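You operate a simulated robot arm through the tools that you are given. There is no shell and no other tool. Be economical: measure what you need, move in short steps, check, and stop when the job is done.

You are at the controls of a simulated two-armed robot. One attempt, no reset.

## Task
Send the power station to bay 1 on the belt at speed 3.
Fine: the one on the low table; set it on the head of the belt; lever to OUT. Set down upright: power station.

Only the result counts: the job must be done as asked and must still hold three seconds after the hand-in. Knocking over, shifting, dropping, spilling or breaking anything else fails it.

## Robot
Two 7-joint arms with two-finger parallel grippers on one trunk, on a base that drives. Base frame: it is fixed to the floor where the robot stands at the start and does not move with it; the origin is under the middle of the robot, x ahead of it, y to its left, z up. Lengths are in mm, angles in degrees, forces in N, time in s.
The left shoulder is at the start at [50, 187, 1041], the right one opposite. With the tool pointing down near the work surface each hand reaches from about 100 to 620 mm from the robot's upright axis, wherever it stands, measured 20 degrees to its own side. Places, roughly: bay knob [800, 600, 900]; belt main switch [600, 700, 800]; belt start button [700, 800, 900]; crate (46x32x17 cm) [600, 200, 700]; direction lever [800, 500, 900]; head of the belt [600, 1100, 800]; speed knob [800, 800, 900]. Payload 3.43 kg a hand.
Tool frame (each hand has its own): the origin (TCP) lies between the finger pads and is the grasp point; the fingertips stand 30 mm ahead of it; z points along the fingers, y is the line along which they close. Largest opening 94 mm; finger width 28, thickness 10; the body of the gripper, 50 by 96 mm, starts 55 mm behind the TCP.
Orientation is that of the tool frame in the base frame, as [roll, pitch, yaw] about the fixed x, y, z axes, in that order (R = Rz(yaw) Ry(pitch) Rx(roll)). With the fingers straight down and closing along the base's y, the tool's x points along the base's -x, its y along +y and its z along -z.

## Interface
- The arms move only by the tool drive_tool. It takes "left_steps", "right_steps" or both (then of equal length, played together; a hand with none holds still); each is a list of rows, each a list of 7 numbers: the shift along the tool's x, y, z in cm, then the turn, a rotation vector about the tool's x, y, z in degrees, then the opening, from 0 (shut) to 1 (fully open). In form: [[x, y, z, rx, ry, rz, gripper], ...]. A call has 1 to 8 rows; each row is the pose to reach, as a shift and turn from the pose commanded when the call began, along the tool's axes at that moment. A row lasts 0.2 s, in which the tool goes at most 50 mm and 8.6 degrees; a call with a longer step from one row to the next is refused whole, and so is a gripper value outside its range. A pose out of reach is approached as far as the arm can. The call stops where the force on the tool passes 40 N (or 10 N more than at its start, if that is more) or the arm is blocked; 0.2 s more then pass. Each finger travels about 153 mm/s and halts on what it meets, pressing with about 39 N; the grip force reading is that of the motor and also rises with nothing between the fingers. The clock runs only during rows and for 0.2 s after the last one: add rows that repeat a pose to give the fingers time. It gives the time, the measured TCP pose, the force on the tool (base axes), the opening and the grip force at its end, in the units of the frame above (readings bear some noise), with the torque about the TCP (base axes, N m) and any sound that the robot's microphone picked up, and new pictures: "pictures" is both (left out), scene, wrist or none (wrist: the cameras of the hands that moved).
- Cameras (640 x 400 px; columns grow to the right, rows downward): "scene" is now at [145.4, 29.7, 1241.3]; the picture's right is [0.34, -0.94, 0.00], its down [-0.18, -0.06, -0.98] and it looks along [0.92, 0.34, -0.19] (base axes); focal length 214 px, centre (320, 200). "left" rides on the left gripper at [76, -14, -102] in its tool frame; the picture's right is [0.18, 0.98, 0.00], its down [-0.75, 0.14, -0.64] and it looks along [-0.63, 0.12, 0.77] (tool axes); focal length 243 px, centre (320, 200). "right" rides on the right gripper at [76, 14, -103] in its tool frame; the picture's right is [-0.18, 0.98, 0.00], its down [-0.75, -0.14, -0.64] and it looks along [-0.63, -0.12, 0.77] (tool axes); focal length 243 px, centre (320, 200).
- move_column(by): slides the trunk up (or, below 0, down) by that many mm; the arms and the scene camera ride with it, the base frame stays. It gives what a move gives, with no picture.
- roll_base(legs): drives the robot by 1 to 6 legs, each [ahead, left, turn to the left] in mm, mm and degrees, along the robot's own axes; the way and the turn of a leg run together, so that a leg with both is an arc; at most 1500 mm and 180 degrees a leg. The arms and the cameras ride along, it lands a little off, and it stops where it bumps. It gives what a move gives, and a new picture of the scene camera.
- turn_head(pan, tilt): turns the head with the scene camera to pan (to the left, within 80 degrees either way) and tilt (down, from -29 to 69), counted from straight ahead of the robot. It gives what a move gives, and a new picture of the scene camera.
- pixel_to_xyz(camera, pixels): for up to 12 pixels [column, row] of the newest picture of that camera ("zoom" is the newest enlarged one), the place [x, y, z] in the base frame of the surface seen there, good to about 3 mm. No time passes.
- inspect(camera, box): a new picture of the part [left, top, right, bottom] of that camera's present view, enlarged. No time passes.
- hand_in(): hands the job in; it is judged then, once.

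Work in short steps. Measure before you move; look again where a grasp or a placing could have gone wrong, and mend it. You have 80 turns and 260 pictures in all, those below and enlarged ones among them. Open the grippers and draw the arms clear of the work before you hand the job in, unless the task says otherwise; then end with one line.

The tools are called by a JSON object that holds its "op" and its "data". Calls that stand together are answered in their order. drive_tool: Moves the arms, as the interface text tells. Its arguments: {"type":"object","properties":{"left_steps":{"type":"array","items":{"type":"array","items":{"type":"number"}}},"right_steps":{"type":"array","items":{"type":"array","items":{"type":"number"}}},"pictures":{"type":"string","enum":["both","scene","wrist","none"]}},"required":[]} The other tools are called the same way: move_column (by) slides the trunk up or down; roll_base (legs) drives the base; turn_head (pan, tilt) turns the head that bears the scene camera; pixel_to_xyz (camera, pixels) gives the place of the surface under pixels of a picture; inspect (camera, box) takes an enlarged picture of a part of a camera's view; hand_in () hands the job in.

At the start:

```text
t: 0.0
left_tool_pos: [273.5, 296.8, 1220.3]
left_orientation: [179.9, -0.1, 180.0]
left_contact_force: [-0.5, 0.5, 0.8]
left_wrist_torque: [0.02, 0.01, 0.0]
left_grip_width: 94.1
left_finger_force: 0.2
right_tool_pos: [278.6, 18.5, 1263.5]
right_orientation: [179.7, 0.1, 180.0]
right_contact_force: [-0.1, 1.0, -0.3]
right_wrist_torque: [0.0, -0.05, -0.01]
right_grip_width: 94.0
right_finger_force: 0.1
trunk travel left (down, up): [-256.0, 175.0]
robot x, y, heading: [1.6, -3.1, -0.3]
head pan, tilt: [19.9, 10.7]
```

scene: 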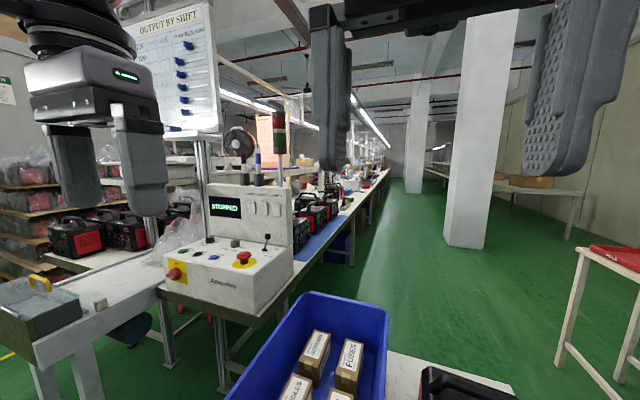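
right: 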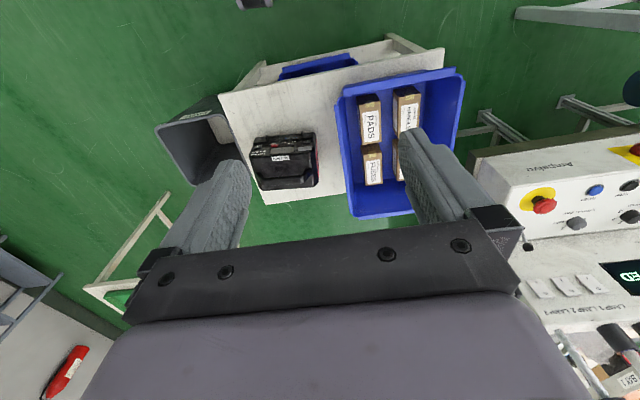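
left: 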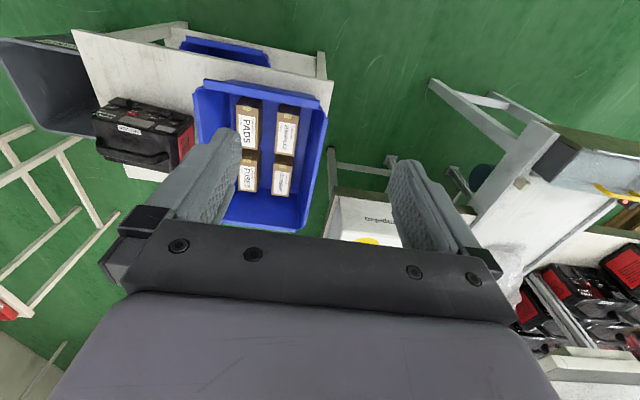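

The black power station sits on the low table beside the blue crate (right camera ~ (285,160)). I look down with the head to see it and inspect the control panel.

{"op": "inspect", "data": {"camera": "scene", "box": [150, 170, 310, 310]}}

{"op": "turn_head", "data": {"pan": 0, "tilt": 45}}

{"op": "inspect", "data": {"camera": "right", "box": [220, 40, 480, 220]}}

```text
2.86 times, centred on (230, 240) of scene
```

zoom: 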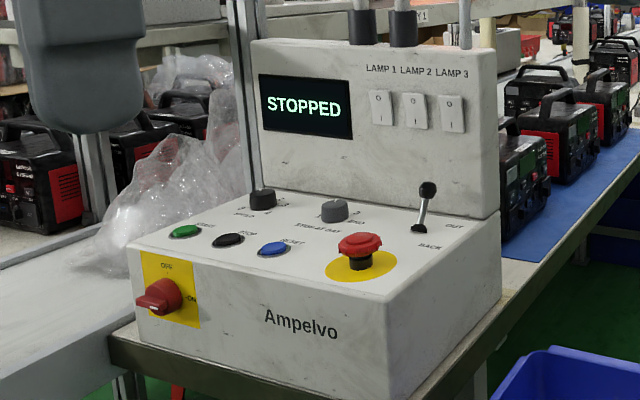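

```text
t: 1.0
left_tool_pos: [273.7, 296.1, 1219.6]
left_orientation: [179.9, -0.1, -179.9]
left_contact_force: [-0.1, 0.1, 0.2]
left_wrist_torque: [0.01, 0.0, -0.02]
left_grip_width: 94.1
left_finger_force: 0.1
right_tool_pos: [278.5, 17.2, 1263.4]
right_orientation: [179.8, 0.1, 179.9]
right_contact_force: [0.0, -0.4, 0.9]
right_wrist_torque: [0.01, 0.02, -0.01]
right_grip_width: 94.0
right_finger_force: 0.2
trunk travel left (down, up): [-256.0, 175.0]
robot x, y, heading: [-1.0, -1.0, -0.1]
head pan, tilt: [0.0, 45.0]
```

scene: 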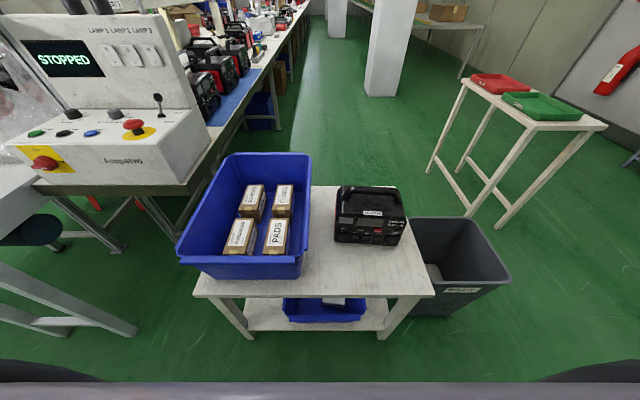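

```text
2.22 times, centred on (350, 130) of right
```

zoom: 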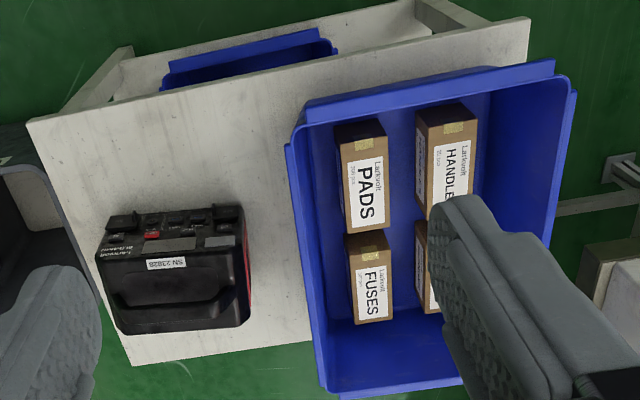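

The station is at scene (370,215). I zoom in and measure it.

{"op": "inspect", "data": {"camera": "scene", "box": [310, 170, 430, 250]}}

{"op": "pixel_to_xyz", "data": {"camera": "scene", "pixels": [[340, 200], [402, 205], [334, 240], [398, 245], [370, 187], [370, 200], [372, 213], [372, 230], [360, 275], [320, 260], [335, 238]]}}

```text
5.00 times, centred on (370, 210) of scene
```

zoom: 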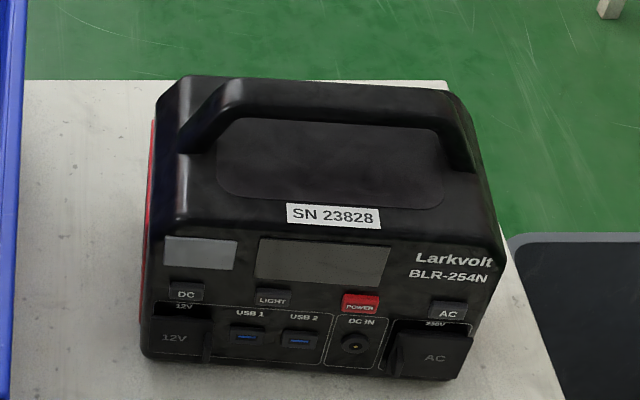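

```text
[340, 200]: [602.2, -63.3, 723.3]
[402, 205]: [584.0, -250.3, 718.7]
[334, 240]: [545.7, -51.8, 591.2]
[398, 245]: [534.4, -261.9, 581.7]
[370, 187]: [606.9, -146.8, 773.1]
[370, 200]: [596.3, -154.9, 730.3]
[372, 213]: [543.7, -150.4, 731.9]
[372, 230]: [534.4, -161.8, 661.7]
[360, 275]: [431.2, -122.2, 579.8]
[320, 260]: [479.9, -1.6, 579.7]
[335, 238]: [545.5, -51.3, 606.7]
```

The handle bar runs along y at about z 775. I measure the handle precisely in the zoom, then look left at the belt head.

{"op": "pixel_to_xyz", "data": {"camera": "zoom", "pixels": [[240, 83], [240, 95], [240, 107], [330, 90], [330, 105], [420, 92], [420, 108], [330, 80], [330, 160], [190, 140], [465, 160]]}}

{"op": "turn_head", "data": {"pan": 60, "tilt": 25}}

```text
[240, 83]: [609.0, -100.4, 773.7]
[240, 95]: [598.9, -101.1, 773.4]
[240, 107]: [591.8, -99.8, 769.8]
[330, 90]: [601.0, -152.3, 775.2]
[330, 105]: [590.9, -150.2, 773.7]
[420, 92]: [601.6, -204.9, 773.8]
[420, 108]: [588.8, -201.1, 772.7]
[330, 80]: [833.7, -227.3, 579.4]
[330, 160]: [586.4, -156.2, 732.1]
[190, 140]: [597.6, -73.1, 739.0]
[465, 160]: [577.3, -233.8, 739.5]
```

```text
t: 2.3
left_tool_pos: [272.5, 296.4, 1219.8]
left_orientation: [180.0, 0.1, -180.0]
left_contact_force: [-0.3, -0.3, -0.1]
left_wrist_torque: [0.02, 0.01, 0.0]
left_grip_width: 94.1
left_finger_force: 0.1
right_tool_pos: [279.0, 19.1, 1262.8]
right_orientation: [179.8, 0.1, -180.0]
right_contact_force: [-0.2, 0.9, 0.7]
right_wrist_torque: [0.03, -0.03, -0.01]
right_grip_width: 94.0
right_finger_force: 0.0
trunk travel left (down, up): [-256.0, 175.0]
robot x, y, heading: [0.7, 0.3, 0.1]
head pan, tilt: [60.0, 25.0]
```

scene: 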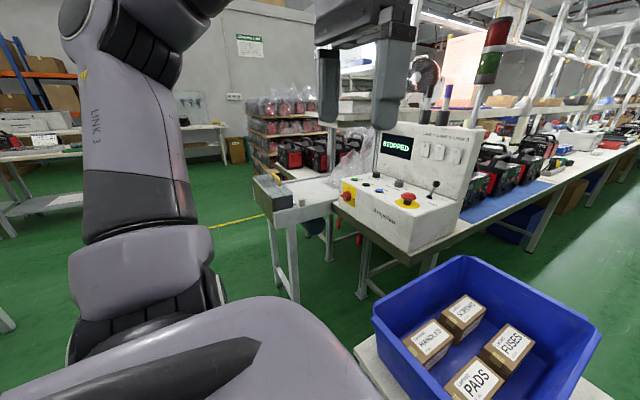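

The belt head is at around (300,210). I zoom there and on the panel.

{"op": "inspect", "data": {"camera": "scene", "box": [240, 150, 400, 250]}}

{"op": "pixel_to_xyz", "data": {"camera": "zoom", "pixels": [[130, 220], [320, 180], [200, 225], [300, 200], [250, 190], [60, 130], [150, 180], [100, 130], [350, 160], [205, 215], [440, 165], [670, 200]]}}

```text
4.00 times, centred on (320, 200) of scene
```

zoom: 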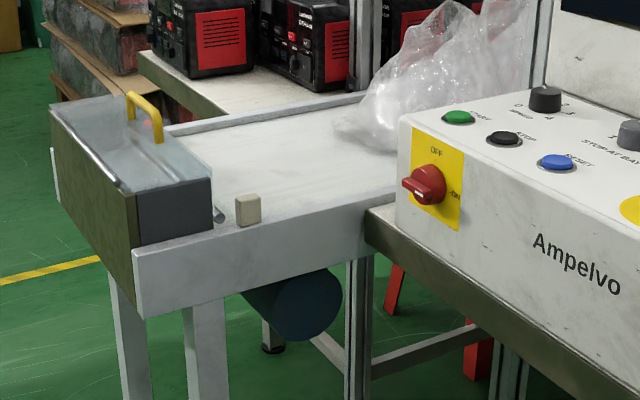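

```text
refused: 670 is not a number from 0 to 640
```

{"op": "pixel_to_xyz", "data": {"camera": "zoom", "pixels": [[135, 260], [360, 205], [290, 190], [280, 160], [220, 180], [60, 110], [150, 175], [205, 185], [350, 150], [248, 205], [190, 140], [420, 180]]}}

```text
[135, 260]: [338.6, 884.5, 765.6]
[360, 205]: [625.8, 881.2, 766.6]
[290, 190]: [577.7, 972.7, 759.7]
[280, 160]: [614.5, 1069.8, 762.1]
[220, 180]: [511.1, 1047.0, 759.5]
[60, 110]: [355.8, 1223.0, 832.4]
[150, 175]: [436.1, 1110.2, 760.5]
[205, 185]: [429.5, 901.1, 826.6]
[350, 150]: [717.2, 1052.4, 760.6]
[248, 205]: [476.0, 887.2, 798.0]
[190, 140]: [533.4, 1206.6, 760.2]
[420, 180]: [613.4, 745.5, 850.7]
```

The belt surface is at z≈760, y 890–1215, guide box at x<430. I set the panel first: drive left to stand before the panel, then look at it.

{"op": "roll_base", "data": {"legs": [[0, 640, 0], [180, 0, 0]]}}

{"op": "turn_head", "data": {"pan": 0, "tilt": 40}}

{"op": "inspect", "data": {"camera": "scene", "box": [200, 80, 440, 230]}}

```text
t: 9.5
left_tool_pos: [452.5, 938.4, 1218.3]
left_orientation: [180.0, -0.1, 180.0]
left_contact_force: [-0.5, -0.3, -0.5]
left_wrist_torque: [0.02, 0.01, 0.03]
left_grip_width: 94.1
left_finger_force: 0.0
right_tool_pos: [457.9, 659.6, 1264.0]
right_orientation: [179.9, -0.1, 180.0]
right_contact_force: [-0.2, 0.9, -0.5]
right_wrist_torque: [0.02, 0.04, 0.0]
right_grip_width: 93.9
right_finger_force: 0.1
trunk travel left (down, up): [-256.0, 175.0]
robot x, y, heading: [179.5, 642.4, -0.1]
head pan, tilt: [60.0, 25.0]
```

scene: 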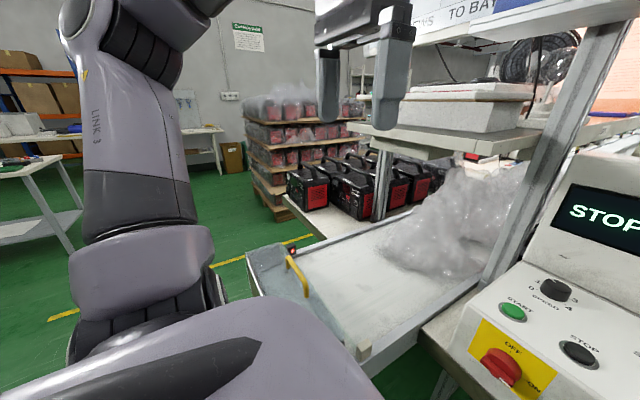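

```text
t: 10.8
left_tool_pos: [453.4, 937.9, 1221.1]
left_orientation: [-180.0, 0.0, 180.0]
left_contact_force: [0.6, -0.4, 0.3]
left_wrist_torque: [-0.01, -0.03, 0.05]
left_grip_width: 93.9
left_finger_force: 0.1
right_tool_pos: [457.2, 659.0, 1264.1]
right_orientation: [179.8, 0.0, 179.9]
right_contact_force: [0.2, -0.7, -0.6]
right_wrist_torque: [0.02, 0.02, -0.04]
right_grip_width: 94.0
right_finger_force: 0.0
trunk travel left (down, up): [-256.0, 175.0]
robot x, y, heading: [176.4, 641.1, 0.1]
head pan, tilt: [0.0, 40.0]
```

scene: 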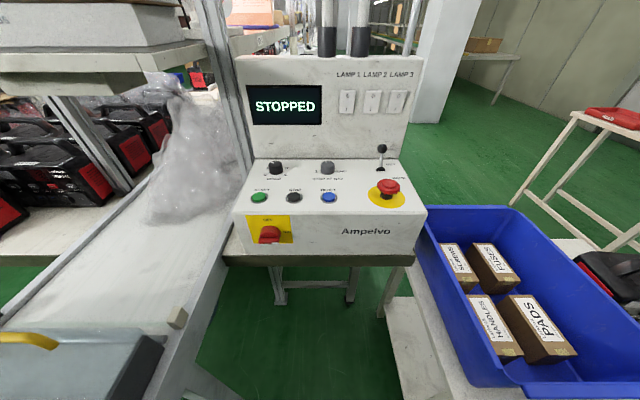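

```text
2.67 times, centred on (320, 155) of scene
```

zoom: 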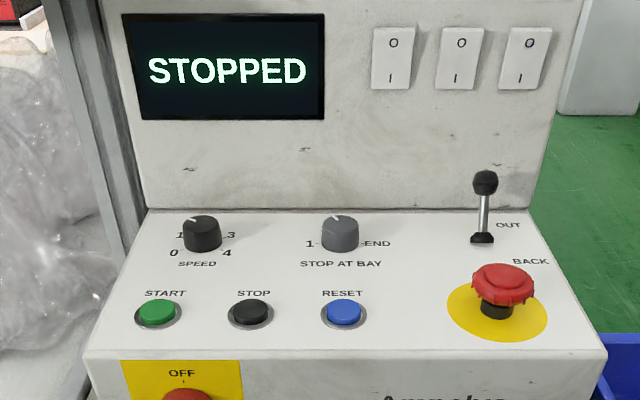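

I zoom tightly on the knobs, the main switch and the lever.

{"op": "inspect", "data": {"camera": "scene", "box": [236, 150, 356, 210]}}

{"op": "pixel_to_xyz", "data": {"camera": "zoom", "pixels": [[200, 80], [212, 103], [170, 140], [486, 80], [486, 105], [126, 250], [300, 250], [490, 250], [320, 200]]}}

{"op": "inspect", "data": {"camera": "scene", "box": [346, 135, 426, 215]}}

{"op": "inspect", "data": {"camera": "scene", "box": [236, 205, 316, 255]}}

{"op": "pixel_to_xyz", "data": {"camera": "scene", "pixels": [[270, 232], [383, 149], [382, 160], [380, 169], [390, 186], [258, 245], [320, 245], [410, 240], [330, 180]]}}

```text
5.33 times, centred on (296, 180) of scene
```

zoom: 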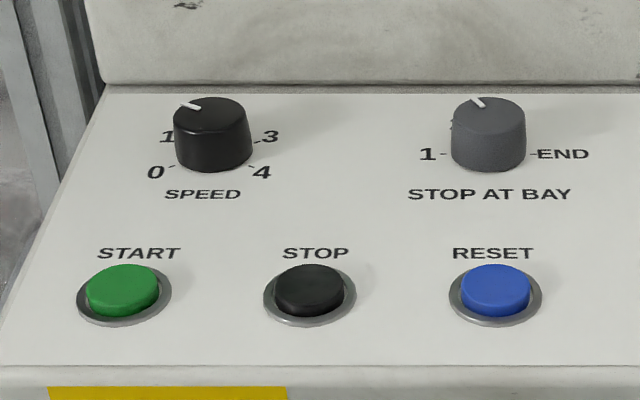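

```text
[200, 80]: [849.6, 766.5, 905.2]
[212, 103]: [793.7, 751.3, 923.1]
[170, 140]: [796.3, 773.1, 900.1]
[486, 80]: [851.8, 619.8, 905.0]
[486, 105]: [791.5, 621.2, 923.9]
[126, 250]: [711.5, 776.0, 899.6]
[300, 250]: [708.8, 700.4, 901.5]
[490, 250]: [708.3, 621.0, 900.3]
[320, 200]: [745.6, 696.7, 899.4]
```

```text
5.00 times, centred on (386, 175) of scene
```

zoom: 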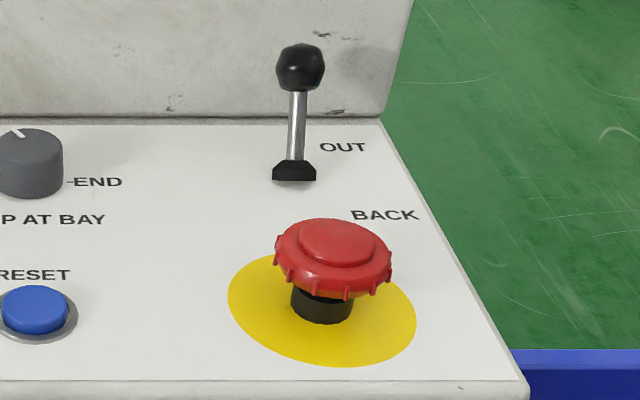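

```text
8.00 times, centred on (276, 230) of scene
```

zoom: 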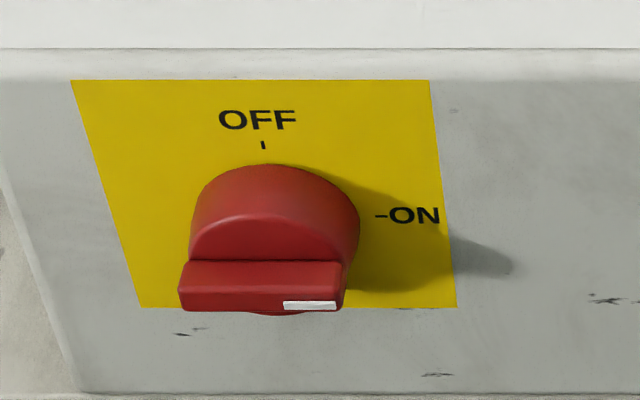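

```text
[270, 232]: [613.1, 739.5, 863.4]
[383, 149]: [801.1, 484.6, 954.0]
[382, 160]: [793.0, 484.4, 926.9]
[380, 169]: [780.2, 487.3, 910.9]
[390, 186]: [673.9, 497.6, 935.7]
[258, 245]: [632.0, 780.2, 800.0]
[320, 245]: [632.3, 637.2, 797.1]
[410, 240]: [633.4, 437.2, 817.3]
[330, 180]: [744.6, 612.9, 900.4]
```

Main switch is ON (white mark to the right). The lever seems tipped away towards OUT; pointers of the knobs aren't readable yet. I bring the right hand over the panel for a downward look.

{"op": "pixel_to_xyz", "data": {"camera": "scene", "pixels": [[390.4, 164.4], [399, 178], [381, 169.5], [376, 171]]}}

{"op": "drive_tool", "data": {"right_steps": [[-3.1, -0.2, 3.3, 0, 0, 0, 1], [-6.2, -0.5, 6.6, 0, 0, 0, 1], [-9.3, -0.8, 9.9, 0, 0, 0, 1], [-12.4, -1, 13.2, 0, 0, 0, 1], [-15.5, -1.2, 16.5, 0, 0, 0, 1], [-18.6, -1.5, 19.8, 0, 0, 0, 1], [-21.7, -1.7, 23, 0, 0, 0, 1], [-23.3, -1.9, 25, 0, 0, 0, 1]]}}

{"op": "inspect", "data": {"camera": "right", "box": [160, 60, 480, 260]}}

```text
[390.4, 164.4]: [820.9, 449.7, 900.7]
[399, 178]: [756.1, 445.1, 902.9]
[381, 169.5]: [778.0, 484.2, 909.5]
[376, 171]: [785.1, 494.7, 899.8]
```

```text
t: 12.6
left_tool_pos: [453.2, 937.0, 1220.9]
left_orientation: [180.0, 0.1, -179.9]
left_contact_force: [0.1, -0.1, -0.6]
left_wrist_torque: [0.04, 0.0, 0.0]
left_grip_width: 94.0
left_finger_force: 0.0
right_tool_pos: [690.6, 639.9, 1012.9]
right_orientation: [179.8, 0.1, 179.9]
right_contact_force: [-0.2, -0.4, -0.6]
right_wrist_torque: [0.0, 0.0, -0.02]
right_grip_width: 93.7
right_finger_force: 0.0
trunk travel left (down, up): [-256.0, 175.0]
robot x, y, heading: [178.9, 639.8, -0.1]
head pan, tilt: [0.0, 40.0]
```

scene: 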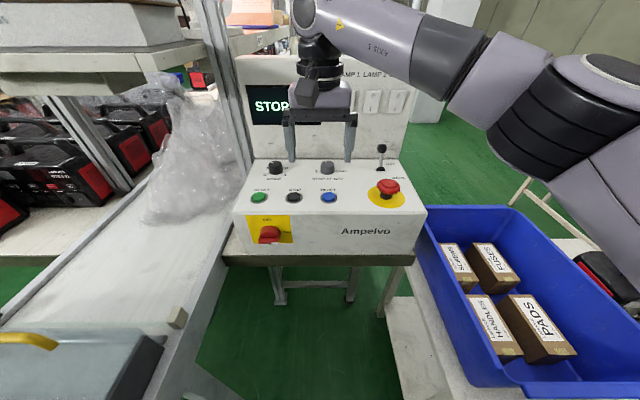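
right: 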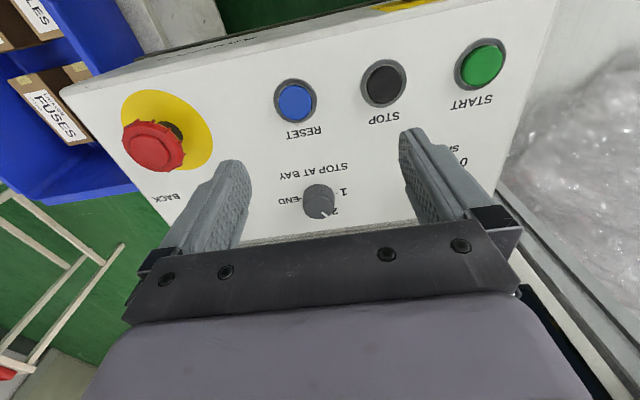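

```text
2.00 times, centred on (320, 160) of right
```

zoom: 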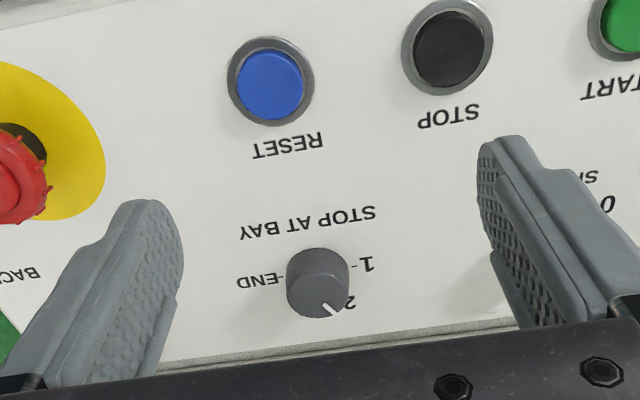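

Bay knob points at 2 (pointer toward zoom (333,312)); "1" is a counterclockwise turn towards +y. I measure the knob top's outline and the lever tip.

{"op": "inspect", "data": {"camera": "right", "box": [270, 165, 370, 235]}}

{"op": "pixel_to_xyz", "data": {"camera": "zoom", "pixels": [[320, 260], [250, 270], [390, 260], [320, 220], [330, 300], [370, 310], [345, 275], [310, 130], [400, 180], [230, 200]]}}

```text
5.71 times, centred on (320, 200) of right
```

zoom: 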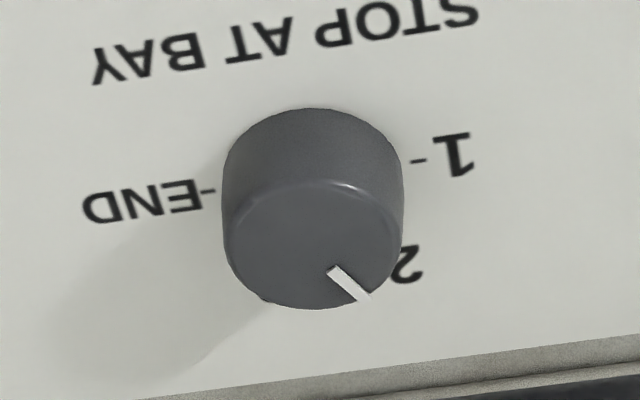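

```text
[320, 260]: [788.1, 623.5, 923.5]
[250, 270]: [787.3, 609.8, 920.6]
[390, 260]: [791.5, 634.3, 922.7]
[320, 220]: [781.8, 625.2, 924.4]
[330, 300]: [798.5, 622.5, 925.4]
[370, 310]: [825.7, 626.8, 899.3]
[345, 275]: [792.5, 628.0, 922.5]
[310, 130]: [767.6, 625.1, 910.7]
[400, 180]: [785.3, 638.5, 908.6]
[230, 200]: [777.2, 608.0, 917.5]
```

Bay knob centre ≈ (785,622), top z 924, Ø31. It's at the edge of reach, so I roll 90 mm ahead.

{"op": "roll_base", "data": {"legs": [[90, 0, 0]]}}

{"op": "inspect", "data": {"camera": "right", "box": [160, 0, 480, 200]}}

```text
t: 13.4
left_tool_pos: [458.1, 938.8, 1220.4]
left_orientation: [180.0, 0.1, -179.6]
left_contact_force: [0.4, -0.5, -1.1]
left_wrist_torque: [-0.02, -0.05, 0.02]
left_grip_width: 94.1
left_finger_force: 0.0
right_tool_pos: [698.6, 643.3, 1015.4]
right_orientation: [179.8, 0.1, -179.8]
right_contact_force: [0.0, -0.4, -0.7]
right_wrist_torque: [-0.02, 0.0, 0.03]
right_grip_width: 94.0
right_finger_force: 0.0
trunk travel left (down, up): [-256.0, 175.0]
robot x, y, heading: [186.1, 637.7, 0.3]
head pan, tilt: [0.0, 40.0]
stopped in leg 1: the robot was blocked; the commanded pose is now the measured one
```

scene: 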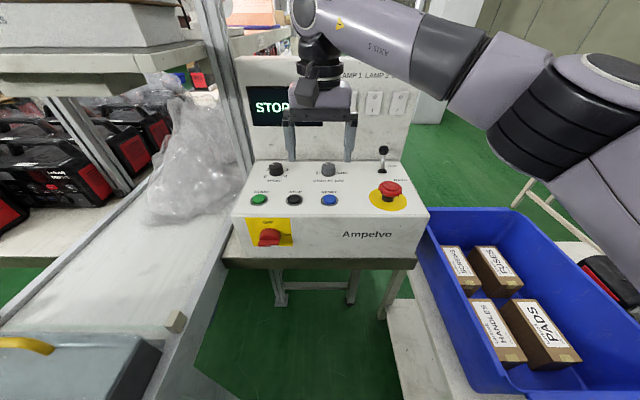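

```text
2.00 times, centred on (320, 100) of right
```

zoom: 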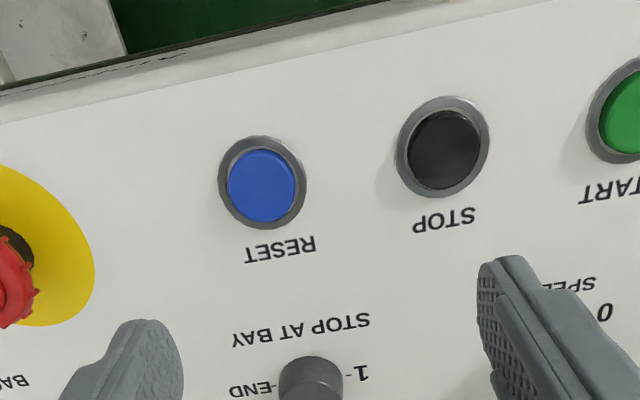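

It bumped after 8 mm. I back off a little and look down to see what the base meets.

{"op": "roll_base", "data": {"legs": [[-25, 0, 0]]}}

{"op": "turn_head", "data": {"pan": 30, "tilt": 69}}

{"op": "turn_head", "data": {"pan": -30, "tilt": 69}}

```text
t: 14.2
left_tool_pos: [433.7, 937.6, 1221.2]
left_orientation: [-180.0, 0.1, -179.7]
left_contact_force: [0.7, 1.1, 0.3]
left_wrist_torque: [0.01, -0.01, -0.03]
left_grip_width: 94.2
left_finger_force: 0.3
right_tool_pos: [672.4, 642.8, 1014.9]
right_orientation: [179.7, 0.1, -179.8]
right_contact_force: [0.2, -0.5, 0.7]
right_wrist_torque: [-0.01, 0.01, 0.0]
right_grip_width: 94.0
right_finger_force: 0.0
trunk travel left (down, up): [-256.0, 175.0]
robot x, y, heading: [164.4, 637.7, 0.5]
head pan, tilt: [0.0, 40.0]
```

scene: 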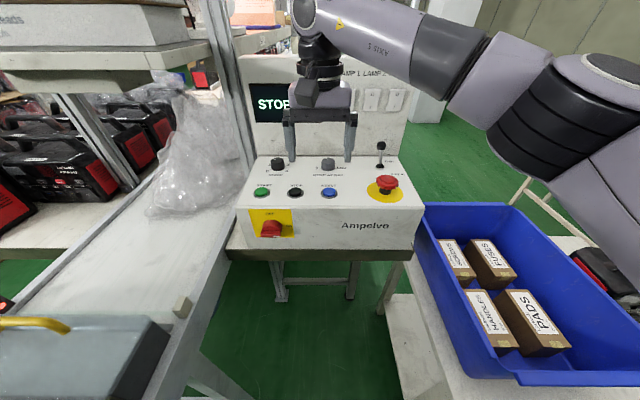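

```text
t: 15.2
left_tool_pos: [434.3, 937.5, 1219.7]
left_orientation: [179.9, 0.1, -179.6]
left_contact_force: [-0.1, 0.5, -1.1]
left_wrist_torque: [0.01, 0.01, 0.0]
left_grip_width: 94.1
left_finger_force: 0.2
right_tool_pos: [674.2, 641.1, 1014.4]
right_orientation: [179.8, 0.1, -179.8]
right_contact_force: [-0.5, -0.5, 0.0]
right_wrist_torque: [0.03, 0.0, 0.03]
right_grip_width: 94.2
right_finger_force: 0.1
trunk travel left (down, up): [-256.0, 175.0]
robot x, y, heading: [162.8, 639.0, 0.3]
head pan, tilt: [30.0, 68.8]
```

scene: 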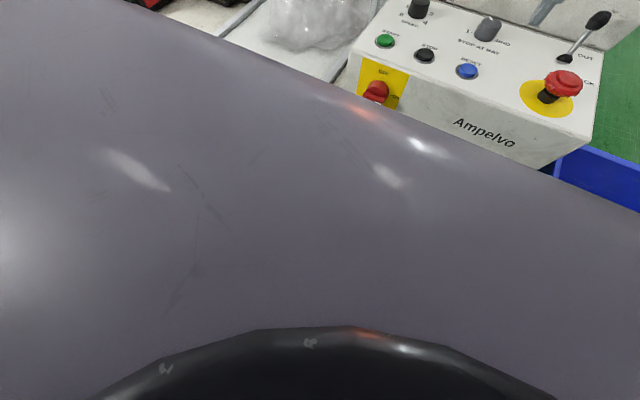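

```text
t: 16.5
left_tool_pos: [433.5, 937.6, 1220.7]
left_orientation: [179.9, 0.1, -179.5]
left_contact_force: [-0.6, 0.7, 0.1]
left_wrist_torque: [-0.01, 0.01, -0.03]
left_grip_width: 93.9
left_finger_force: 0.2
right_tool_pos: [673.8, 643.4, 1015.0]
right_orientation: [179.8, 0.1, -179.8]
right_contact_force: [-0.7, 0.0, -0.7]
right_wrist_torque: [0.01, -0.02, 0.01]
right_grip_width: 93.8
right_finger_force: 0.0
trunk travel left (down, up): [-256.0, 175.0]
robot x, y, heading: [160.0, 640.7, 0.3]
head pan, tilt: [-30.0, 68.8]
```

scene: 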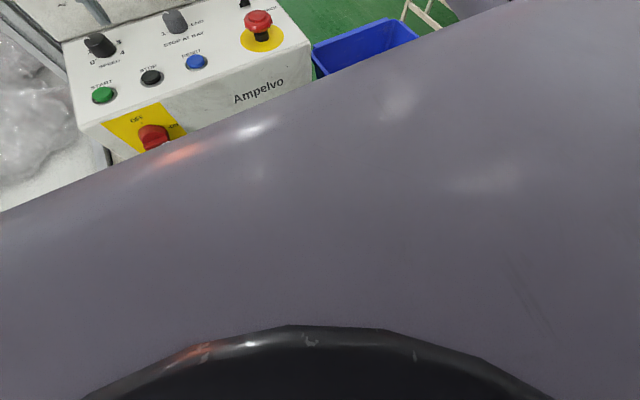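

I measure the low table's left/front edges and the belt's corner.

{"op": "turn_head", "data": {"pan": -8, "tilt": 48}}

```text
t: 17.3
left_tool_pos: [434.0, 938.6, 1219.1]
left_orientation: [180.0, 0.1, -179.6]
left_contact_force: [0.5, -0.8, 0.5]
left_wrist_torque: [0.0, -0.02, 0.04]
left_grip_width: 93.9
left_finger_force: 0.1
right_tool_pos: [674.5, 643.0, 1014.9]
right_orientation: [179.9, 0.0, -179.8]
right_contact_force: [-0.3, 0.0, 0.5]
right_wrist_torque: [-0.03, -0.04, 0.0]
right_grip_width: 94.2
right_finger_force: 0.0
trunk travel left (down, up): [-256.0, 175.0]
robot x, y, heading: [163.7, 640.3, 0.4]
head pan, tilt: [-8.0, 48.0]
```

scene: 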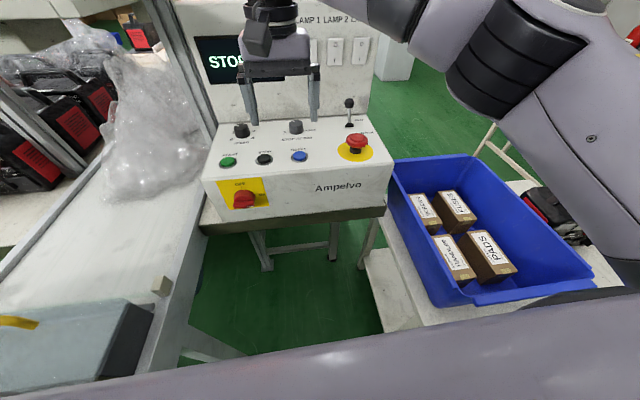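

{"op": "pixel_to_xyz", "data": {"camera": "scene", "pixels": [[385, 328], [372, 270], [405, 325], [142, 366], [152, 345], [185, 270], [350, 280], [270, 320], [392, 170], [440, 300], [500, 300], [230, 225]]}}

```text
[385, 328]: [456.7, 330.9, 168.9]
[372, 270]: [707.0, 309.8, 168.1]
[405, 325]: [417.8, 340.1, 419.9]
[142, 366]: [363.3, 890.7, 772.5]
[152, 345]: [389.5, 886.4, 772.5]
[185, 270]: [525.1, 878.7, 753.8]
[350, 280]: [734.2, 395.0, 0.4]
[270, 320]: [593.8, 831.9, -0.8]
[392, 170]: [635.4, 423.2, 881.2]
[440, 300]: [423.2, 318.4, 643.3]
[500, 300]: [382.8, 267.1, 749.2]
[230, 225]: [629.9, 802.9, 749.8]
```

Gap between low table (y 335) and belt (y 880) centres at y≈607. I shift right 32 mm and try creeping ahead.

{"op": "roll_base", "data": {"legs": [[0, -32, 0], [60, 0, 0]]}}

```text
t: 18.9
left_tool_pos: [482.5, 906.0, 1220.4]
left_orientation: [-179.9, 0.0, 180.0]
left_contact_force: [0.1, 0.1, 0.4]
left_wrist_torque: [-0.01, 0.0, 0.0]
left_grip_width: 94.1
left_finger_force: 0.1
right_tool_pos: [720.8, 607.1, 1014.4]
right_orientation: [179.8, 0.0, 179.7]
right_contact_force: [-0.4, 0.3, -0.6]
right_wrist_torque: [0.02, -0.04, -0.03]
right_grip_width: 94.3
right_finger_force: 0.0
trunk travel left (down, up): [-256.0, 175.0]
robot x, y, heading: [206.5, 611.1, -0.1]
head pan, tilt: [-8.0, 48.0]
stopped in leg 2: the robot was blocked; the commanded pose is now the measured one
```

scene: 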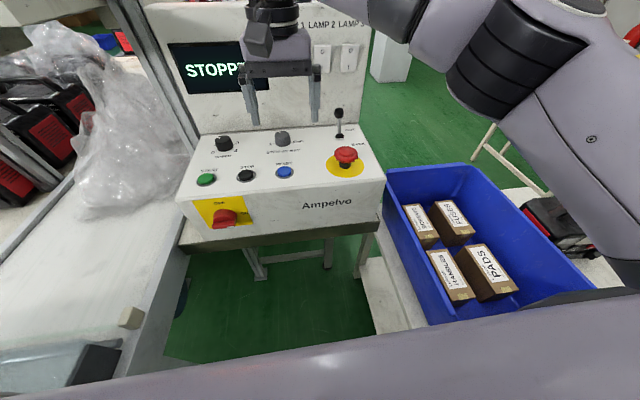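

At x=206 the reach is 579 mm. I back off 5 mm and move the right hand above the bay knob.

{"op": "roll_base", "data": {"legs": [[-6, 0, 0]]}}

{"op": "drive_tool", "data": {"right_steps": [[-3.5, 0.8, 1, 0, 0, 0, 0.8], [-7.0, 1.5, 3, 0, 0, 0, 0.7], [-7.0, 1.5, 3, 0, 0, 0, 0.7]]}}

{"op": "pixel_to_xyz", "data": {"camera": "scene", "pixels": [[224, 143], [282, 137]]}}

```text
t: 19.7
left_tool_pos: [477.5, 906.3, 1219.5]
left_orientation: [-179.9, -0.1, 179.8]
left_contact_force: [-0.8, -0.4, -1.3]
left_wrist_torque: [0.01, -0.02, 0.01]
left_grip_width: 94.1
left_finger_force: 0.0
right_tool_pos: [714.2, 606.6, 1014.6]
right_orientation: [179.7, 0.1, 179.5]
right_contact_force: [-1.1, -0.7, -0.8]
right_wrist_torque: [0.0, -0.05, -0.01]
right_grip_width: 94.2
right_finger_force: 0.0
trunk travel left (down, up): [-256.0, 175.0]
robot x, y, heading: [204.0, 609.3, -0.2]
head pan, tilt: [-8.0, 48.0]
```

scene: 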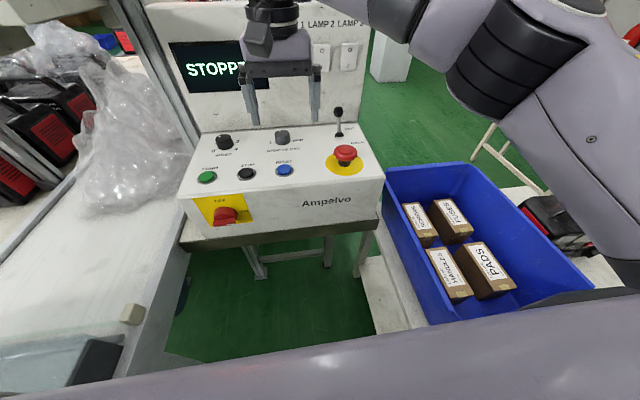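

```text
t: 20.5
left_tool_pos: [478.3, 907.9, 1219.1]
left_orientation: [180.0, -0.2, 179.9]
left_contact_force: [0.1, -0.2, 0.1]
left_wrist_torque: [0.0, -0.02, 0.01]
left_grip_width: 93.8
left_finger_force: 0.0
right_tool_pos: [776.6, 588.5, 982.8]
right_orientation: [179.4, 0.0, 177.5]
right_contact_force: [0.6, -0.1, -0.1]
right_wrist_torque: [-0.04, -0.04, -0.01]
right_grip_width: 65.7
right_finger_force: 0.1
right hand out of reach, approached as far as the arm can: row 2, 3
trunk travel left (down, up): [-256.0, 175.0]
robot x, y, heading: [202.2, 609.5, -0.2]
head pan, tilt: [-8.0, 48.0]
```

scene: 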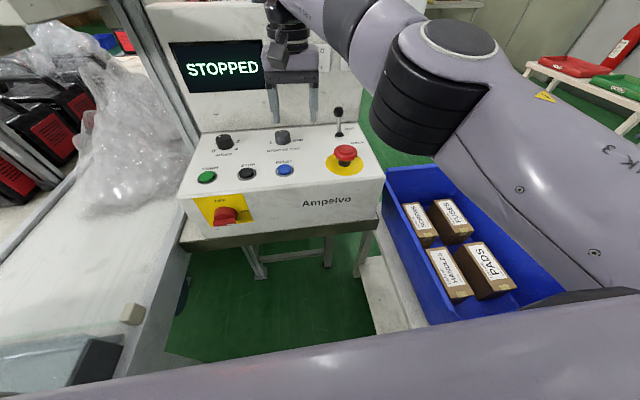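
right: 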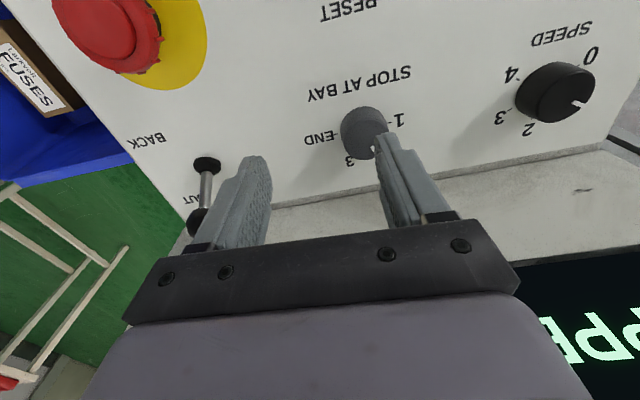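

```text
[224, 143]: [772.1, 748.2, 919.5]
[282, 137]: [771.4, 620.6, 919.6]
```

The right arm can't reach; the left arm will serve the knobs better. I retract the right hand high and back, then shift the robot right and creep ahead.

{"op": "drive_tool", "data": {"right_steps": [[1, 0, -4, 0, 0, 0, 0.7], [4, 0, -8, 0, 0, 0, 0.7], [8, 0, -11, 0, 0, 0, 0.7], [12, 0, -14, 0, 0, 0, 0.7], [16, 0, -17, 0, 0, 0, 0.7], [20, -1, -20, 0, 0, 0, 0.7], [24, -3, -22, 0, 0, 0, 0.7], [28, -5, -24, 0, 0, 0, 0.7]], "pictures": "none"}}

{"op": "roll_base", "data": {"legs": [[0, -36, 0], [38, 0, 0]]}}

```text
refused: row 6 steps farther than a row can; nothing moved
```

```text
t: 21.3
left_tool_pos: [476.9, 901.8, 1218.6]
left_orientation: [-180.0, 0.0, -179.8]
left_contact_force: [0.7, -0.1, 0.1]
left_wrist_torque: [0.01, -0.02, 0.0]
left_grip_width: 94.1
left_finger_force: 0.1
right_tool_pos: [777.3, 582.3, 982.6]
right_orientation: [179.2, 0.0, 177.4]
right_contact_force: [0.5, 0.3, -0.4]
right_wrist_torque: [0.04, -0.01, 0.0]
right_grip_width: 65.8
right_finger_force: 0.2
trunk travel left (down, up): [-256.0, 175.0]
robot x, y, heading: [200.6, 608.2, -0.4]
head pan, tilt: [-8.0, 48.0]
stopped in leg 1: the robot was blocked; the commanded pose is now the measured one
```

scene: 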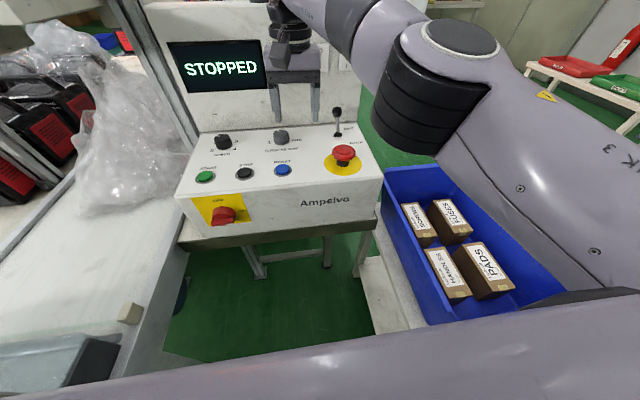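

Blocked on the right too (base nearly fills the gap), so I keep the base here and instead raise the trunk to gain reach, after pulling the right hand back.

{"op": "drive_tool", "data": {"right_steps": [[1, 0, -4, 0, 0, 0, 0.7], [4, 0, -7, 0, 0, 0, 0.7], [7.5, 0, -10, 0, 0, 0, 0.7], [11, -0.5, -13, 0, 0, 0, 0.7], [14.5, -1, -16, 0, 0, 0, 0.7], [18, -1.5, -19, 0, 0, 0, 0.7], [21.5, -2, -22, 0, 0, 0, 0.7], [25, -3, -24, 0, 0, 0, 0.7]], "pictures": "none"}}

{"op": "move_column", "data": {"by": 100}}

{"op": "roll_base", "data": {"legs": [[-4, 4, 0]]}}

```text
t: 23.1
left_tool_pos: [476.5, 902.5, 1219.1]
left_orientation: [-180.0, 0.0, -179.9]
left_contact_force: [0.3, 0.4, 0.0]
left_wrist_torque: [0.01, -0.05, 0.0]
left_grip_width: 93.9
left_finger_force: 0.2
right_tool_pos: [524.8, 561.2, 1222.0]
right_orientation: [179.3, -0.2, 177.5]
right_contact_force: [0.2, -0.7, -0.1]
right_wrist_torque: [-0.03, -0.01, 0.0]
right_grip_width: 65.9
right_finger_force: 0.2
trunk travel left (down, up): [-256.0, 175.0]
robot x, y, heading: [202.8, 606.7, -0.2]
head pan, tilt: [-8.0, 48.0]
```

```text
t: 24.4
left_tool_pos: [477.2, 901.8, 1318.6]
left_orientation: [-179.9, 0.0, -179.9]
left_contact_force: [-1.2, 0.2, -0.2]
left_wrist_torque: [0.0, -0.04, 0.0]
left_grip_width: 94.0
left_finger_force: 0.0
right_tool_pos: [525.3, 560.2, 1322.3]
right_orientation: [179.2, 0.0, 177.5]
right_contact_force: [-0.1, -0.3, -0.5]
right_wrist_torque: [-0.02, 0.02, -0.03]
right_grip_width: 65.9
right_finger_force: 0.1
trunk travel left (down, up): [-356.0, 75.0]
robot x, y, heading: [201.7, 605.4, -0.1]
head pan, tilt: [-8.0, 48.0]
```

```text
t: 25.1
left_tool_pos: [472.0, 905.4, 1318.3]
left_orientation: [180.0, 0.0, -179.9]
left_contact_force: [0.1, -0.4, -0.3]
left_wrist_torque: [0.0, -0.01, -0.01]
left_grip_width: 93.9
left_finger_force: 0.1
right_tool_pos: [520.8, 564.8, 1322.5]
right_orientation: [179.3, 0.0, 177.4]
right_contact_force: [-0.5, -0.2, -0.2]
right_wrist_torque: [-0.03, 0.01, -0.03]
right_grip_width: 65.9
right_finger_force: 0.2
trunk travel left (down, up): [-356.0, 75.0]
robot x, y, heading: [198.0, 609.3, 0.1]
head pan, tilt: [-8.0, 48.0]
```

scene: 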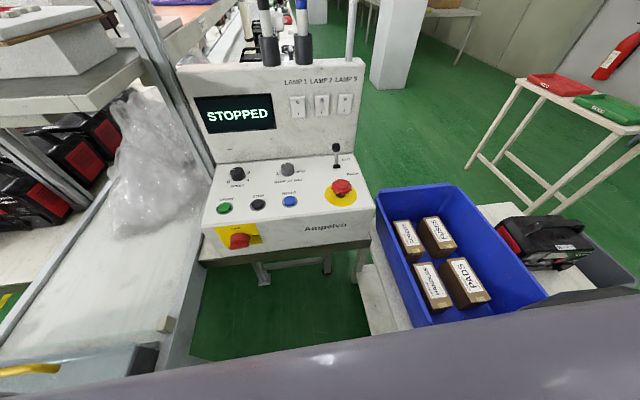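

Clear view now. I bring the left hand over toward the speed knob in two moves, and measure post and knobs.

{"op": "pixel_to_xyz", "data": {"camera": "scene", "pixels": [[205, 150], [160, 70], [237, 174], [288, 170], [336, 148], [180, 68], [363, 60], [268, 40]]}}

{"op": "drive_tool", "data": {"left_steps": [[-1, -3, 3, 0, 0, 0, 1], [-3, -6, 6, 0, 0, 0, 1], [-5, -9, 9, 0, 0, 0, 1], [-7, -12, 12, 0, 0, 0, 1], [-9, -15, 15, 0, 0, 0, 1], [-12, -15.3, 18.5, 0, 0, 0, 1], [-15, -15.3, 22, 0, 0, 0, 1], [-18, -15.3, 25.5, 0, 0, 0, 1]], "pictures": "none"}}

{"op": "inspect", "data": {"camera": "left", "box": [160, 0, 480, 200]}}

```text
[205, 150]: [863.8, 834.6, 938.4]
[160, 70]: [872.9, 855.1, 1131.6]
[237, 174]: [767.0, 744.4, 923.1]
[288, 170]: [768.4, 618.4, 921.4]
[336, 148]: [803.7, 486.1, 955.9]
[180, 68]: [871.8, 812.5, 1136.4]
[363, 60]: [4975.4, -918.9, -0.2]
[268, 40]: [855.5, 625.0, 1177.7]
```

```text
t: 26.9
left_tool_pos: [645.0, 764.6, 1064.4]
left_orientation: [-179.9, -0.1, -179.8]
left_contact_force: [0.4, 0.1, -0.1]
left_wrist_torque: [0.03, -0.02, 0.01]
left_grip_width: 94.2
left_finger_force: 0.0
left hand out of reach, approached as far as the arm can: row 7, 8
right_tool_pos: [521.9, 565.2, 1323.0]
right_orientation: [179.4, 0.0, 177.5]
right_contact_force: [-0.2, -0.1, -0.3]
right_wrist_torque: [-0.03, 0.01, -0.01]
right_grip_width: 66.0
right_finger_force: 0.2
trunk travel left (down, up): [-356.0, 75.0]
robot x, y, heading: [198.2, 608.7, -0.1]
head pan, tilt: [-8.0, 48.0]
```

```text
2.00 times, centred on (320, 100) of left
```

zoom: 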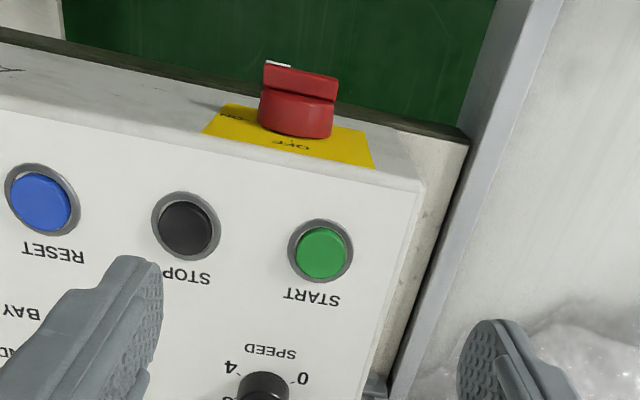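

The raised trunk reduced reach rather than helped. I lower the trunk back by 60 and check what the arm can do.

{"op": "move_column", "data": {"by": -60}}

{"op": "drive_tool", "data": {"left_steps": [[-3, -0.6, 0, 0, 0, 0, 1], [-6, -1.2, 0, 0, 0, 0, 1], [-9, -1.2, 0, 0, 0, 0, 1], [-12, -1.2, 0, 0, 0, 0, 1], [-14, -1.2, 0, 0, 0, 0, 1]]}}

```text
t: 27.9
left_tool_pos: [644.6, 764.7, 1004.1]
left_orientation: [-179.9, 0.0, -179.9]
left_contact_force: [-0.5, -0.2, 1.2]
left_wrist_torque: [-0.01, 0.0, -0.01]
left_grip_width: 94.1
left_finger_force: 0.0
right_tool_pos: [521.6, 565.8, 1263.5]
right_orientation: [179.3, 0.0, 177.5]
right_contact_force: [-0.3, -0.1, 0.5]
right_wrist_torque: [-0.02, 0.01, 0.01]
right_grip_width: 65.9
right_finger_force: 0.1
trunk travel left (down, up): [-296.0, 135.0]
robot x, y, heading: [193.2, 610.6, -0.1]
head pan, tilt: [-8.0, 48.0]
```

```text
t: 29.1
left_tool_pos: [706.8, 817.5, 1000.2]
left_orientation: [-179.9, 0.0, -179.9]
left_contact_force: [0.8, -0.2, -0.5]
left_wrist_torque: [0.01, 0.0, -0.02]
left_grip_width: 94.2
left_finger_force: 0.0
left hand out of reach, approached as far as the arm can: row 1, 2, 3, 4, 5
right_tool_pos: [522.7, 564.8, 1261.3]
right_orientation: [179.2, 0.0, 177.5]
right_contact_force: [0.9, 0.4, 0.9]
right_wrist_torque: [0.06, 0.01, -0.03]
right_grip_width: 65.6
right_finger_force: 0.0
trunk travel left (down, up): [-296.0, 135.0]
robot x, y, heading: [196.0, 610.1, -0.2]
head pan, tilt: [-8.0, 48.0]
```

scene: 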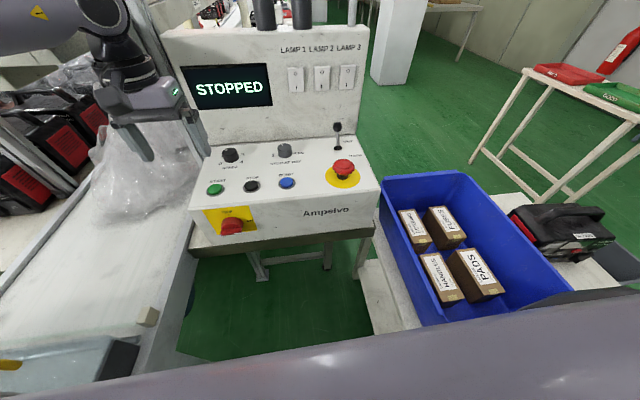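
left: 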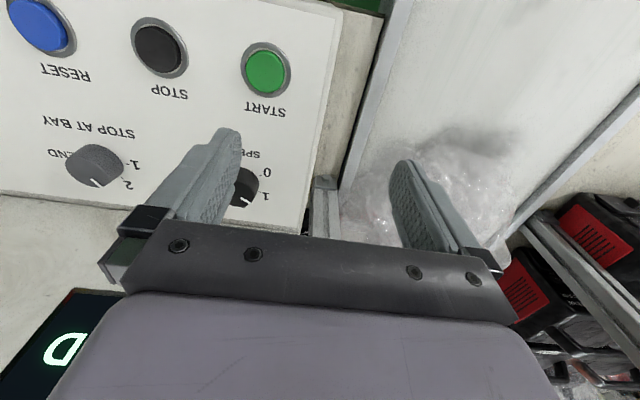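

It's a direction limit: the arm prefers 20° to its own side. I turn the base 20° right so the knobs lie to the left arm's favoured side.

{"op": "roll_base", "data": {"legs": [[0, 0, -20]]}}

```text
t: 30.6
left_tool_pos: [746.2, 630.8, 1000.8]
left_orientation: [-179.9, -0.1, 160.1]
left_contact_force: [1.3, 0.9, 0.2]
left_wrist_torque: [-0.01, 0.01, 0.01]
left_grip_width: 94.1
left_finger_force: 0.0
right_tool_pos: [486.3, 456.1, 1262.4]
right_orientation: [179.3, 0.0, 157.5]
right_contact_force: [0.2, -1.5, 0.3]
right_wrist_torque: [-0.01, 0.0, 0.02]
right_grip_width: 65.8
right_finger_force: 0.0
trunk travel left (down, up): [-296.0, 135.0]
robot x, y, heading: [196.4, 606.3, -20.1]
head pan, tilt: [-8.0, 48.0]
```

scene: 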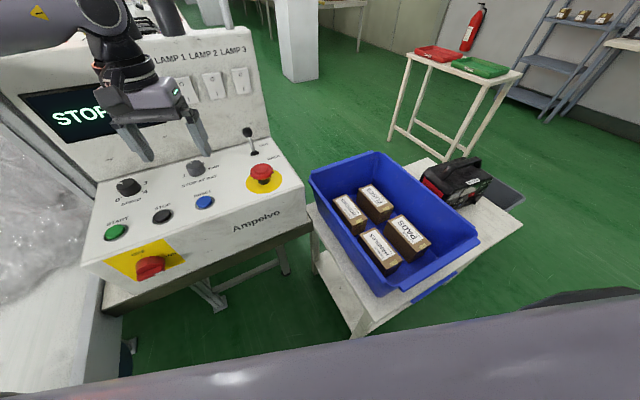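

Rotation clear. I advance 40 mm in base x and raise nothing else.

{"op": "roll_base", "data": {"legs": [[38, 14, 0]]}}

{"op": "inspect", "data": {"camera": "left", "box": [160, 0, 600, 275]}}

```text
t: 31.5
left_tool_pos: [759.6, 632.9, 999.9]
left_orientation: [-179.9, 0.0, 160.1]
left_contact_force: [0.4, 0.8, -0.4]
left_wrist_torque: [0.0, -0.01, 0.01]
left_grip_width: 93.6
left_finger_force: 0.0
right_tool_pos: [498.8, 457.6, 1261.6]
right_orientation: [179.3, 0.0, 157.4]
right_contact_force: [0.1, 0.3, -0.8]
right_wrist_torque: [-0.02, 0.0, 0.07]
right_grip_width: 65.7
right_finger_force: 0.0
trunk travel left (down, up): [-296.0, 135.0]
robot x, y, heading: [208.4, 610.6, -20.2]
head pan, tilt: [-8.0, 48.0]
```

scene: 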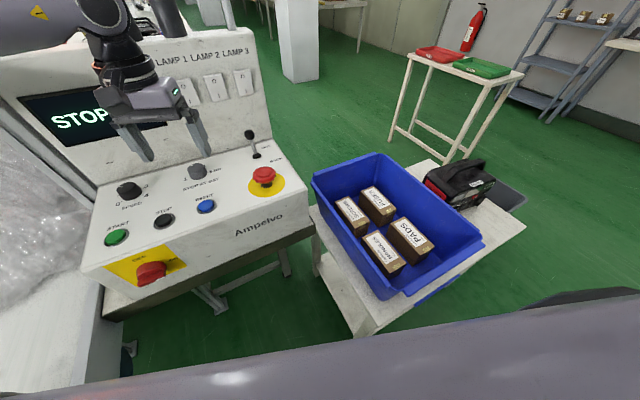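

```text
1.45 times, centred on (380, 138) of left
```

zoom: 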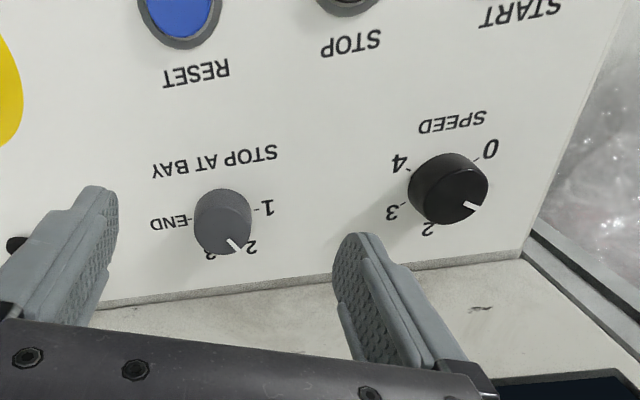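

Now clearly: bay pointer at 2, speed pointer at ~1. I move the left hand above the bay knob (785,622) and lower it around the knob.

{"op": "drive_tool", "data": {"left_steps": [[-1.4, -0.1, 0, 0, 0, 0, 0.75], [-2.76, -0.16, 0.5, 0, 0, 0, 0.75], [-2.76, -0.16, 3, 0, 0, 0, 0.75], [-2.76, -0.16, 3, 0, 0, 0, 0.75]]}}

```text
t: 32.5
left_tool_pos: [772.6, 641.3, 971.6]
left_orientation: [-179.8, 0.1, 160.1]
left_contact_force: [0.0, -0.2, -0.7]
left_wrist_torque: [0.02, 0.02, -0.05]
left_grip_width: 70.6
left_finger_force: 0.1
left hand out of reach, approached as far as the arm can: row 1, 2, 3, 4
right_tool_pos: [498.5, 458.6, 1262.4]
right_orientation: [179.4, 0.1, 157.5]
right_contact_force: [-0.3, 0.6, 0.5]
right_wrist_torque: [-0.01, -0.02, 0.0]
right_grip_width: 65.6
right_finger_force: 0.0
trunk travel left (down, up): [-296.0, 135.0]
robot x, y, heading: [211.9, 612.5, -20.2]
head pan, tilt: [-8.0, 48.0]
```

scene: 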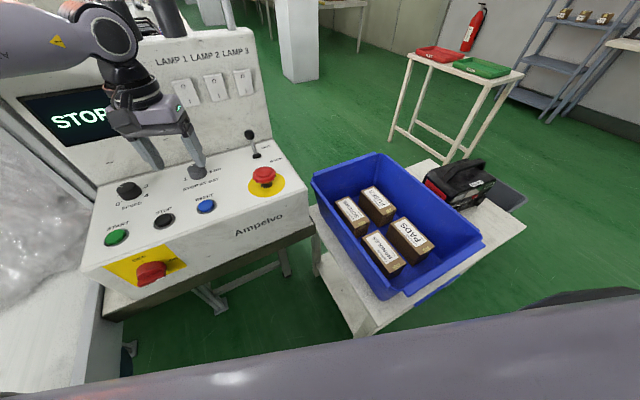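
left: 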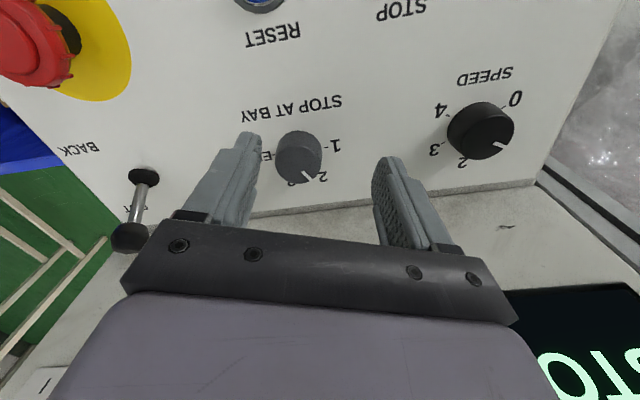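

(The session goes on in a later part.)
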